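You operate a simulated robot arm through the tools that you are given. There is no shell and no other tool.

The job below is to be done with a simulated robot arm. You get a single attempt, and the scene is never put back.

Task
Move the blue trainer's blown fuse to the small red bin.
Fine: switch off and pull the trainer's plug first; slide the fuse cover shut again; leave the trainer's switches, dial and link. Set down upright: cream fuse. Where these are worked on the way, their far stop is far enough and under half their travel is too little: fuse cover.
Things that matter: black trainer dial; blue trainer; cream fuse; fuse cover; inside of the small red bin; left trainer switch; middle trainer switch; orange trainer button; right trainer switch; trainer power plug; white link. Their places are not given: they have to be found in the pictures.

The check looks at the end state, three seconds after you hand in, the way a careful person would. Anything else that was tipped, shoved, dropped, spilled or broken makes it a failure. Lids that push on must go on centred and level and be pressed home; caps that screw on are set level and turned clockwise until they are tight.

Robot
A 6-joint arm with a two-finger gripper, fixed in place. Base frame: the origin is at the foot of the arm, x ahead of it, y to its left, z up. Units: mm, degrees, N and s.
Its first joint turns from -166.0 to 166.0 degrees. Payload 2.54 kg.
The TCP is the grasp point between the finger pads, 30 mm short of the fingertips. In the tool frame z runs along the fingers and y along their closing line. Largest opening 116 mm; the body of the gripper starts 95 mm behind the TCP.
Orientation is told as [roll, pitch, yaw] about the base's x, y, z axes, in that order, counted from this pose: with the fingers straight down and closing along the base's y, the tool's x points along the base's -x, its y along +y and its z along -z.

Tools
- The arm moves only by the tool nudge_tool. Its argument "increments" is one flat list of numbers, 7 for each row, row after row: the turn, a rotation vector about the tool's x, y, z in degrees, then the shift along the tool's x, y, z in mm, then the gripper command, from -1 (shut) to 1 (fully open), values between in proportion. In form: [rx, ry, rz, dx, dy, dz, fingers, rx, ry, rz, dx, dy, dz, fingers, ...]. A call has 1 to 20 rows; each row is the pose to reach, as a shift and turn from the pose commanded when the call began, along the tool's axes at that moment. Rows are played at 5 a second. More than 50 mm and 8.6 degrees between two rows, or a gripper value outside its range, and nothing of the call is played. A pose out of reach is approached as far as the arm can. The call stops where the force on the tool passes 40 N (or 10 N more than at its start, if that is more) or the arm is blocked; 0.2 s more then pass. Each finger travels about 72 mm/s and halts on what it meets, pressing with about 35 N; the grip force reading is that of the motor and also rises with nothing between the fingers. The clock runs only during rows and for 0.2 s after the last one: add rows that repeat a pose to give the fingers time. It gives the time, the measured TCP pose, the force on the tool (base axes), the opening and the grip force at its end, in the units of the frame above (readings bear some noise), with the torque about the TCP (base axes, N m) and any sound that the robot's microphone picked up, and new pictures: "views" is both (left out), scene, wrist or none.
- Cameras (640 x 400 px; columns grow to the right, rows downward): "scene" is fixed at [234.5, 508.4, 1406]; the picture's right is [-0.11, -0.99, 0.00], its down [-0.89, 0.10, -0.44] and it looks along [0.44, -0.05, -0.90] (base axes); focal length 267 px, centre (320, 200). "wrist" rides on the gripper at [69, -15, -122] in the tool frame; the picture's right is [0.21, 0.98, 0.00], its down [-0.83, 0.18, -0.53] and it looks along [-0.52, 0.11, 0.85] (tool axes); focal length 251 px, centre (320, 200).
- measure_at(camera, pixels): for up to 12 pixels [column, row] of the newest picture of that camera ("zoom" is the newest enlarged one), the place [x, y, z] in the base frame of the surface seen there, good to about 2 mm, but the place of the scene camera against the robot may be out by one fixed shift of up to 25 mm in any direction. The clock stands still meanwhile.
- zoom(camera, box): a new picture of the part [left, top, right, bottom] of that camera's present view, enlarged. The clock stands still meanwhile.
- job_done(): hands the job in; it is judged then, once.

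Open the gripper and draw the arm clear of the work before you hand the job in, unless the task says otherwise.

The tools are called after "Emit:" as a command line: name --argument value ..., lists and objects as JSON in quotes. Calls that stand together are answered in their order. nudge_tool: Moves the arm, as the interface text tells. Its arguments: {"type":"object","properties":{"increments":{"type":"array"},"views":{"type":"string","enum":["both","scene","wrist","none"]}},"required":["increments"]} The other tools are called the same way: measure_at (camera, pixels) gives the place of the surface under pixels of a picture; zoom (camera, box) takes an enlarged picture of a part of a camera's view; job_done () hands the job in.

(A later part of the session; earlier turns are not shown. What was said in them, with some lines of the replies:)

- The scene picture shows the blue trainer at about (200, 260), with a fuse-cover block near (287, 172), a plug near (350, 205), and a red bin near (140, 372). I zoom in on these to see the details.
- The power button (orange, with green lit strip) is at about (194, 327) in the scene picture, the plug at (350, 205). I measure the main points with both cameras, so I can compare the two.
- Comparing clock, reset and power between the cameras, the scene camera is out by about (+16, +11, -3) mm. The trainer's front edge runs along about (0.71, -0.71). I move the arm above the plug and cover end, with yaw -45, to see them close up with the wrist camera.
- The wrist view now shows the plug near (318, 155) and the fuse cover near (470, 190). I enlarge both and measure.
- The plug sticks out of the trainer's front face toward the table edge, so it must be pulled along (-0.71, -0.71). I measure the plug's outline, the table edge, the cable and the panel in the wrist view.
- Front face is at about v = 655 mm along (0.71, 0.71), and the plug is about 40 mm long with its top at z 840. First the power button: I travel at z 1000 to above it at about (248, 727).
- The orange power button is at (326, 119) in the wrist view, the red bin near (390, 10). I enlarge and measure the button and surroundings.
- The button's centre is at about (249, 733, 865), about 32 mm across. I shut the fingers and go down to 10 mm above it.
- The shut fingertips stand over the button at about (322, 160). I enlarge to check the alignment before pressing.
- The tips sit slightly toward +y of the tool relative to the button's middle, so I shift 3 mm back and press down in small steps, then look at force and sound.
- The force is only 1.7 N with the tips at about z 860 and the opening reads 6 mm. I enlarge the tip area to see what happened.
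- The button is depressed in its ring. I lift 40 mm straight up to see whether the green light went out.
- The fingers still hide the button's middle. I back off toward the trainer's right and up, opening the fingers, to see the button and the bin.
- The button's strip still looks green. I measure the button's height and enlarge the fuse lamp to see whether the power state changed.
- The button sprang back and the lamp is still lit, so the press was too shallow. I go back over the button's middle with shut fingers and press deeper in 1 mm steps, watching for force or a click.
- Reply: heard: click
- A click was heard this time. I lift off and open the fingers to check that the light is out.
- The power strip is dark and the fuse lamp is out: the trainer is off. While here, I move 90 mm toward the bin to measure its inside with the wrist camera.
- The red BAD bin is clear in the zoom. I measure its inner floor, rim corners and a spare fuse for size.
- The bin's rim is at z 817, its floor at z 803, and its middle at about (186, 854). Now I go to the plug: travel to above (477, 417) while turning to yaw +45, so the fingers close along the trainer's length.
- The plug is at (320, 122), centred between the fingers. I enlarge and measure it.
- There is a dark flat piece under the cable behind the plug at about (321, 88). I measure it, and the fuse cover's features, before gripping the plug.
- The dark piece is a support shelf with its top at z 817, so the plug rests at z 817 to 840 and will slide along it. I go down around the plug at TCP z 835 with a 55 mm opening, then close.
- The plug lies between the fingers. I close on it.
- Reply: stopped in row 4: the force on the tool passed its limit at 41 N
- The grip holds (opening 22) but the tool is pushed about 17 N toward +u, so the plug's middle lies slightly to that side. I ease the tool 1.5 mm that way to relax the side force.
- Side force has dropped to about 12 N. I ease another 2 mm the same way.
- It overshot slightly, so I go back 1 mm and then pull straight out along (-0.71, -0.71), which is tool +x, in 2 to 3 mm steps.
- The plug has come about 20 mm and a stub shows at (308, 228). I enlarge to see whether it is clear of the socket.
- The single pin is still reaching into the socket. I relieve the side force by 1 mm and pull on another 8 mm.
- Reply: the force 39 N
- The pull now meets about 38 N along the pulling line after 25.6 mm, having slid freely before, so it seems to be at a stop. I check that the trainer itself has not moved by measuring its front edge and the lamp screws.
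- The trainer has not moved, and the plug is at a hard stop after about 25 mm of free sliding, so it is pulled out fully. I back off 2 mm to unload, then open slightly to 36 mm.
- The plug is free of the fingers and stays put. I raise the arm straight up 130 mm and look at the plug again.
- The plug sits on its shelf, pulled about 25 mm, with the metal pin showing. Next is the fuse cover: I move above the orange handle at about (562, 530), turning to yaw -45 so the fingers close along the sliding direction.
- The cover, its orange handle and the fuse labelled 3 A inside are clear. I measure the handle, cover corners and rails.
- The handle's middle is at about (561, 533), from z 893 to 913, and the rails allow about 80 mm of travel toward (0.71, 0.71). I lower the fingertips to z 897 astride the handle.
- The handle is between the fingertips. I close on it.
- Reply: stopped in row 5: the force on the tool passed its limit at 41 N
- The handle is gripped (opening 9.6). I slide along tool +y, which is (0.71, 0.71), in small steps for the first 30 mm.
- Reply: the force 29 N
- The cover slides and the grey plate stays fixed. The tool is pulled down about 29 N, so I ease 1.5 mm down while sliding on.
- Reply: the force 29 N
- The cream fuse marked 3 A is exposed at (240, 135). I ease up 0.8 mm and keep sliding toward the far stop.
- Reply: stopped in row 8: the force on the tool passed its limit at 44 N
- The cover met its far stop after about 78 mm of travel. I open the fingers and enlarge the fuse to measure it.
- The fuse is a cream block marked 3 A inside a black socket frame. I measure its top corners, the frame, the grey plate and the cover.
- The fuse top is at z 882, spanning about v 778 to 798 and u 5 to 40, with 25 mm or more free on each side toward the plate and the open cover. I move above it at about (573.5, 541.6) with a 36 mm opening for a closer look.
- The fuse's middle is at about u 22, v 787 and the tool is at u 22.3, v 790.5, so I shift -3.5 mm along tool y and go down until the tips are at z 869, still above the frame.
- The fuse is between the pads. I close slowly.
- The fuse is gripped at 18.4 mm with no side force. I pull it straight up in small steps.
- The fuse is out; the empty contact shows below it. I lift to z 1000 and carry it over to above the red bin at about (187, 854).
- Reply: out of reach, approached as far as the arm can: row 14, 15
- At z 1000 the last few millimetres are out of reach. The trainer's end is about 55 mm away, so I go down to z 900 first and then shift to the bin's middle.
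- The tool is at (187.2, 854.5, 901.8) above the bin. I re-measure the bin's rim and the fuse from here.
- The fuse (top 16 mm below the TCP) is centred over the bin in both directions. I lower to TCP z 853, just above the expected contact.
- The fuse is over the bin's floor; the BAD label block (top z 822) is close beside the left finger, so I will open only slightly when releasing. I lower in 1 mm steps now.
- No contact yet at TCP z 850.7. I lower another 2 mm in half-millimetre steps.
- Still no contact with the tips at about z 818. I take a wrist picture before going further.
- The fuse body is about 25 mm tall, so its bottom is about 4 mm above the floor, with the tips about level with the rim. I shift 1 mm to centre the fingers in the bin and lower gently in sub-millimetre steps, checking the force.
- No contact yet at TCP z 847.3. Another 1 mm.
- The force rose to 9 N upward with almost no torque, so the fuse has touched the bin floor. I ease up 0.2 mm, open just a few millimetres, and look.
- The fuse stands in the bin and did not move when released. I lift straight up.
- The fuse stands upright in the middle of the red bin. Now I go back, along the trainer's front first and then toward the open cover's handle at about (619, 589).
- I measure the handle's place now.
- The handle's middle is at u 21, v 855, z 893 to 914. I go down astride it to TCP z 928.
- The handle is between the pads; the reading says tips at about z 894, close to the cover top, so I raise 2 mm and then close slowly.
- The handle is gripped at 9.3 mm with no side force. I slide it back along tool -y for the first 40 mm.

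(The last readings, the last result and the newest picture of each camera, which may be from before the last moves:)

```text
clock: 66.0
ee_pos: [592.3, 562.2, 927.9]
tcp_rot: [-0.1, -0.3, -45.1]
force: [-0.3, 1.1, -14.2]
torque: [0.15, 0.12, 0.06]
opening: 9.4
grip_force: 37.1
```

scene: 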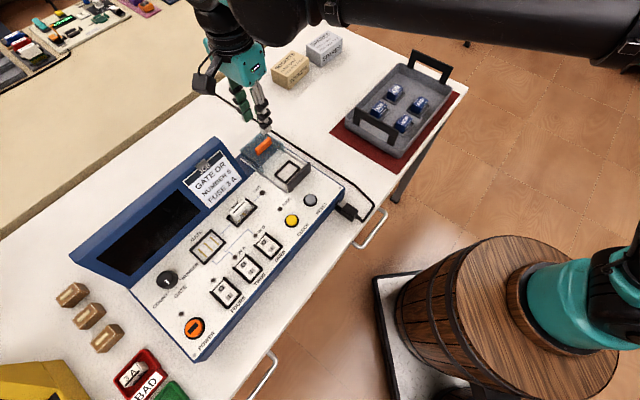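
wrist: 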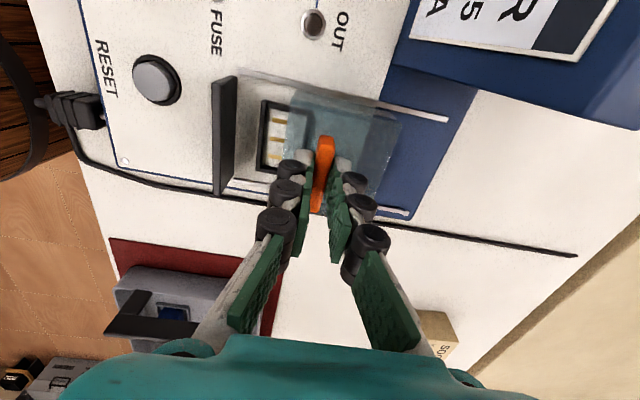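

It slides freely with only 14 N downward pull. I ease 0.4 mm down and slide on to the shut stop, slowly at the end.

Emit:
nudge_tool --increments '[0, 0, 0, 0, -4, 0.4, -1, 0, 0, 0, 0, -8, 0.4, -1, 0, 0, 0, 0, -12, 0.4, -1, 0, 0, 0, 0, -16, 0.4, -1, 0, 0, 0, 0, -20, 0.4, -1, 0, 0, 0, 0, -24, 0.4, -1, 0, 0, 0, 0, -28, 0.4, -1, 0, 0, 0, 0, -31, 0.4, -1, 0, 0, 0, 0, -33, 0.4, -1, 0, 0, 0, 0, -35, 0.4, -1, 0, 0, 0, 0, -36.5, 0.4, -1, 0, 0, 0, 0, -38, 0.4, -1, 0, 0, 0, 0, -39.5, 0.4, -1, 0, 0, 0, 0, -41, 0.4, -1, 0, 0, 0, 0, -42.5, 0.4, -1]' --views "wrist"

Emit:
zoom --camera "wrist" --box '[220, 60, 420, 200]'

```text
clock: 69.0
ee_pos: [563.8, 534.2, 927.4]
tcp_rot: [0.2, -0.1, -45.0]
force: [1.4, 9.8, -4.1]
torque: [-0.31, -0.6, 0.06]
opening: 9.5
grip_force: 37.2
stopped in row 15: the force on the tool passed its limit at 44 N (the readings are from after the stop); the commanded pose is now the measured one
```

wrist: 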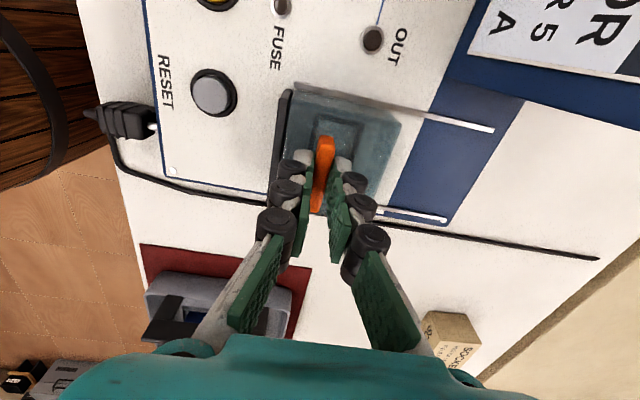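

```text
2.86 times, centred on (320, 130) of wrist
```

zoom: 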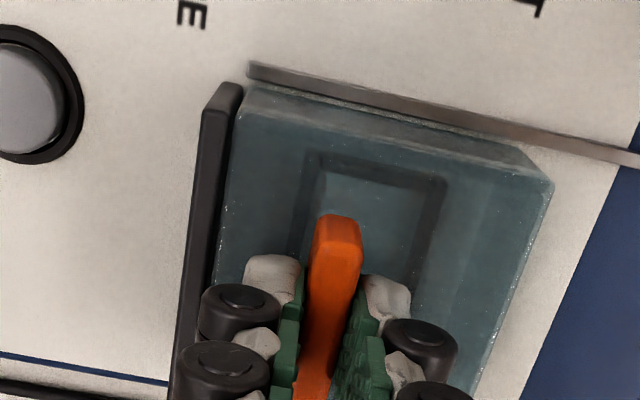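

The cover met the shut stop at the same place as at the start (564, 534). I open the fingers and lift away.

Emit:
nudge_tool --increments '[0, 0, 0, 0, 0, 0, -0.7, 0, 0, 0, 0, 0, 0, -0.4, 0, 0, 0, 0, 0, 0, -0.31, 0, 0, 0, 0, 0, -10, -0.31, 0, 0, 0, 0, 0, -50, -0.31, 0, 0, 0, 0, 0, -80, -0.31, 0, 0, 0, 0, 0, -80, -0.31]' --views "both"

Emit:
zoom --camera "wrist" --box '[220, 50, 420, 200]'

Emit:
zoom --camera "wrist" --box '[90, 50, 250, 170]'

```text
clock: 70.6
ee_pos: [564.0, 533.7, 1006.4]
tcp_rot: [0.4, -0.1, -45.2]
force: [-0.2, -0.1, -0.2]
torque: [0.01, 0.01, -0.01]
opening: 40.0
grip_force: 0.0
```

scene: 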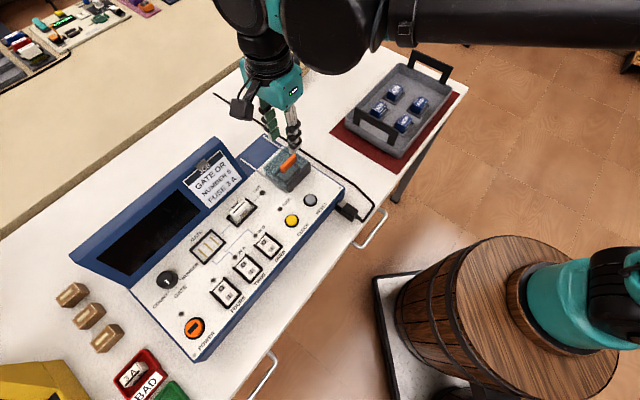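
wrist: 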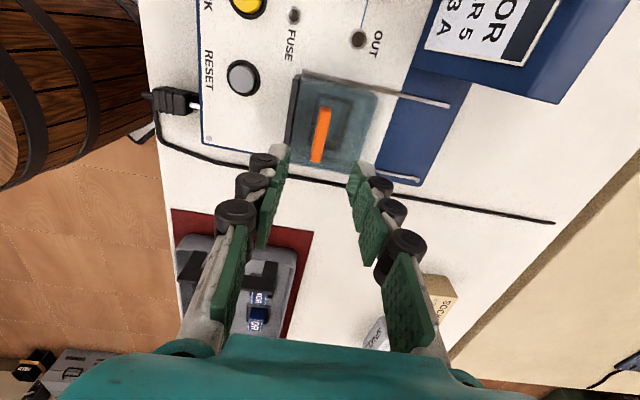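

```text
2.67 times, centred on (320, 125) of wrist
```

zoom: 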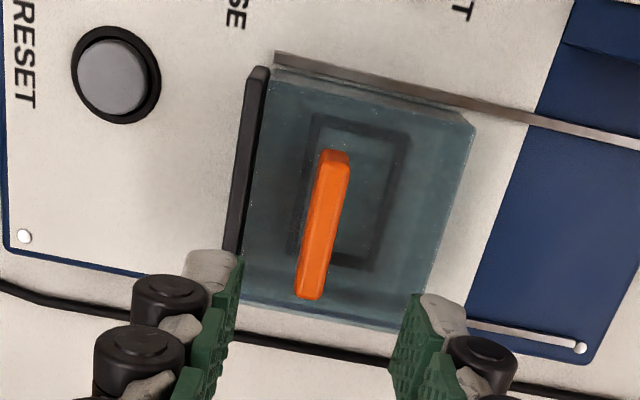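

```text
3.33 times, centred on (170, 110) of wrist
```

zoom: 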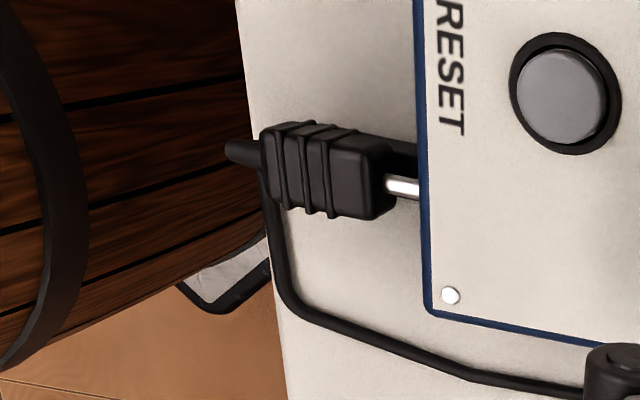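

The cover is fully shut. The plug still shows its pin near the socket at (190, 115); I want a closer look to be sure it is fully out, so I move to view it from the front with yaw +45.

Emit:
nudge_tool --increments '[0, 0, -7.5, -2, -10, 0, -0.31, 0, 0, -15, -4, -20, 0, -0.31, 0, 0, -22.5, -6, -30, 0, -0.31, 0, 0, -30, -8, -40, 0, -0.31, 0, 0, -37.5, -9, -50, 0, -0.31, 0, 0, -45, -11, -61, 0, -0.31, 0, 0, -52.5, -13, -71, 0, -0.31, 0, 0, -60, -15, -81, 10, -0.31, 0, 0, -67.5, -17, -91, 20, -0.31, 0, 0, -75, -19, -101, 30, -0.31, 0, 0, -82.5, -21, -111, 40, -0.31, 0, 0, -90, -22.6, -121, 50, -0.31, 0, 0, -90, -22.6, -121, 50, -0.31]' --views "wrist"

Emit:
zoom --camera "wrist" --box '[270, 60, 370, 140]'

```text
clock: 73.4
ee_pos: [494.2, 431.1, 956.3]
tcp_rot: [0.0, -0.4, 45.0]
force: [-0.7, 0.3, 0.5]
torque: [0.03, 0.0, -0.02]
opening: 39.9
grip_force: 0.0
```

wrist: 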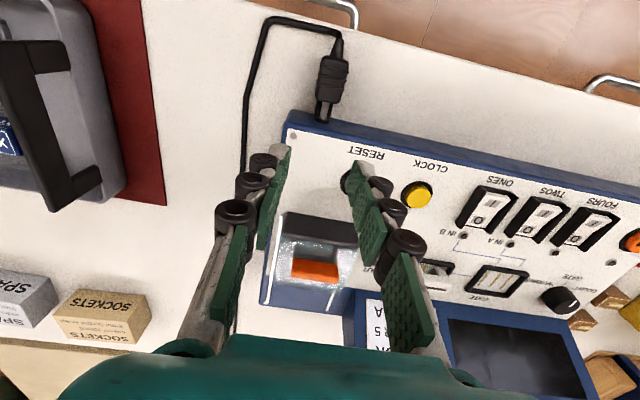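

```text
5.00 times, centred on (320, 100) of wrist
```

zoom: 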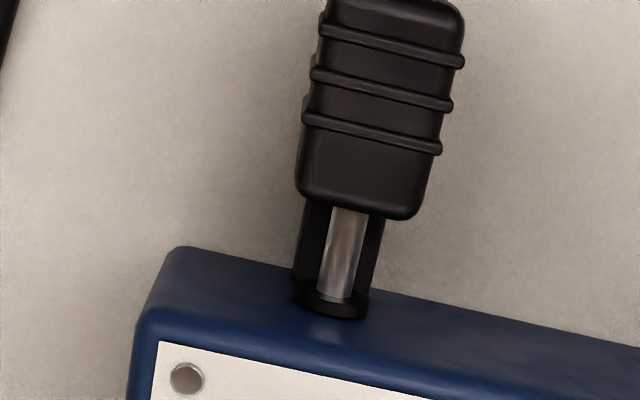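

The silver pin ends at the black socket collar near zoom (335, 297). I enlarge further and measure the pin end and the collar.

Emit:
zoom --camera "wrist" --box '[308, 98, 338, 128]'

Emit:
measure_at --camera "wrist" --pixels '[[325, 104], [324, 110], [323, 116], [323, 119], [322, 122], [328, 122], [317, 121], [316, 110], [331, 110], [328, 98], [312, 118], [334, 122]]'

```text
13.33 times, centred on (323, 113) of wrist
```

zoom: 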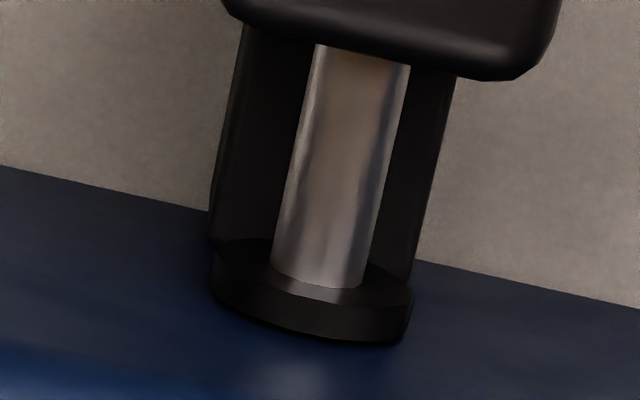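

```text
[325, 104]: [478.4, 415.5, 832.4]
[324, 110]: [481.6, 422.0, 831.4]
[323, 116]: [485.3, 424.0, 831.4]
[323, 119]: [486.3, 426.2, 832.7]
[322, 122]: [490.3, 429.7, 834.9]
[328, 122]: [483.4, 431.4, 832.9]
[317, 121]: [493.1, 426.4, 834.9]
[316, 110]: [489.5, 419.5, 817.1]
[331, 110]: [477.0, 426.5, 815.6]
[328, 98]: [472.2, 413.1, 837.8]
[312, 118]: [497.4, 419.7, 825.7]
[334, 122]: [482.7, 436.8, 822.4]
```

The pin is drawn out to the collar, the body front is about 26 mm from where it was, and the plug was stopped hard there with no more travel, so I leave it. I now draw the arm up and clear, open the gripper, and check the whole scene.

Emit:
nudge_tool --increments '[0, 0, 0, 15, 5, -40, -0.31, 0, 0, 0, 30, 10, -80, 0, 0, 0, 0, 60, 15, -110, 0.5, 0, 0, 0, 95, 20, -140, 1, 0, 0, 0, 130, 20, -160, 1, 0, 0, 0, 160, 20, -160, 1, 0, 0, 0, 160, 20, -160, 1, 0, 0, 0, 160, 20, -160, 1]' --views "both"

Emit:
zoom --camera "scene" --box '[60, 220, 300, 400]'

Emit:
zoom --camera "scene" --box '[220, 120, 400, 240]'

```text
clock: 75.2
ee_pos: [364.9, 334.9, 1114.6]
tcp_rot: [-0.1, -0.3, 44.9]
force: [0.3, 0.9, -0.9]
torque: [0.0, 0.01, 0.0]
opening: 116.1
grip_force: 0.0
```

scene: 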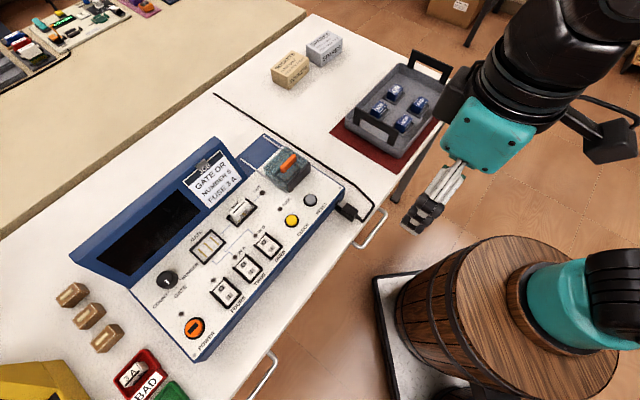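
wrist: 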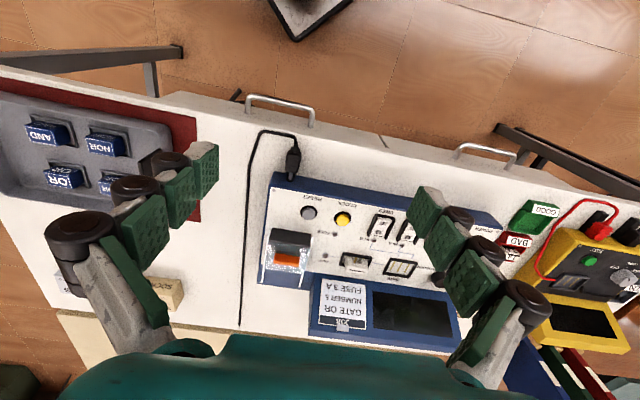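

```text
2.22 times, centred on (180, 310) of scene
```

zoom: 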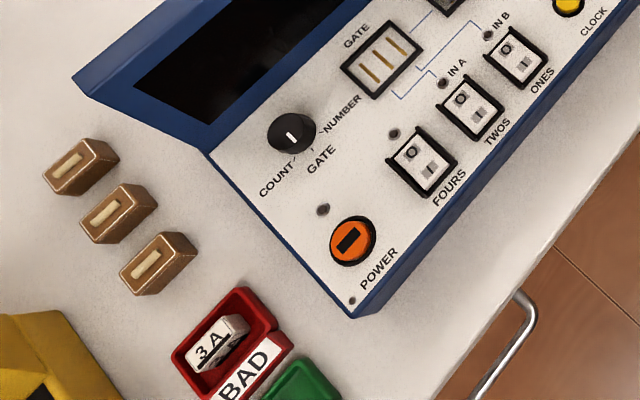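

```text
3.33 times, centred on (310, 180) of scene
```

zoom: 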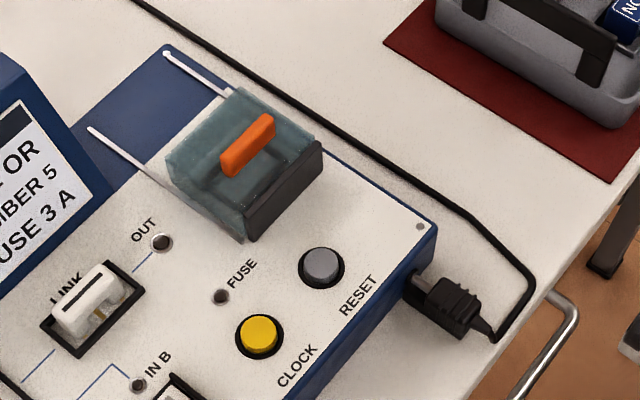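

Everything checks out in the newest pictures:
- **Fuse:** stands upright in the red BAD bin.
- **Power:** the button strip is dark.
- **Cover:** slid shut.
- **Plug:** drawn out to its stop.
- **Untouched parts:** dial, switches, link and trainer look as they did at the start.

The arm is clear with the gripper open, so I hand the job in.

Emit:
job_done

```text
The job is handed in.
```

The blown 3 A fuse is standing upright in the small red BAD bin, and the job is handed in. One point is uncertain: whether the plug's pin is fully out of its socket.

- **Power:** I pressed the orange button until it clicked. Its light and the fuse lamp both went out. The first press was too shallow and did nothing.
- **Plug:** I pulled it about 26 mm, until it stopped hard at about 38 N. In the close-up the pin still reaches the socket collar, so I can't say for certain it is clear of it. I didn't pull harder, because that could have shifted the trainer.
- **Fuse cover:** I slid it open to its far stop, about 78 mm. After taking the fuse out I slid it back to the stop where it started.
- **Everything else:** The dial, switches, link and trainer look unmoved in the final pictures. The arm is drawn clear with the gripper open.
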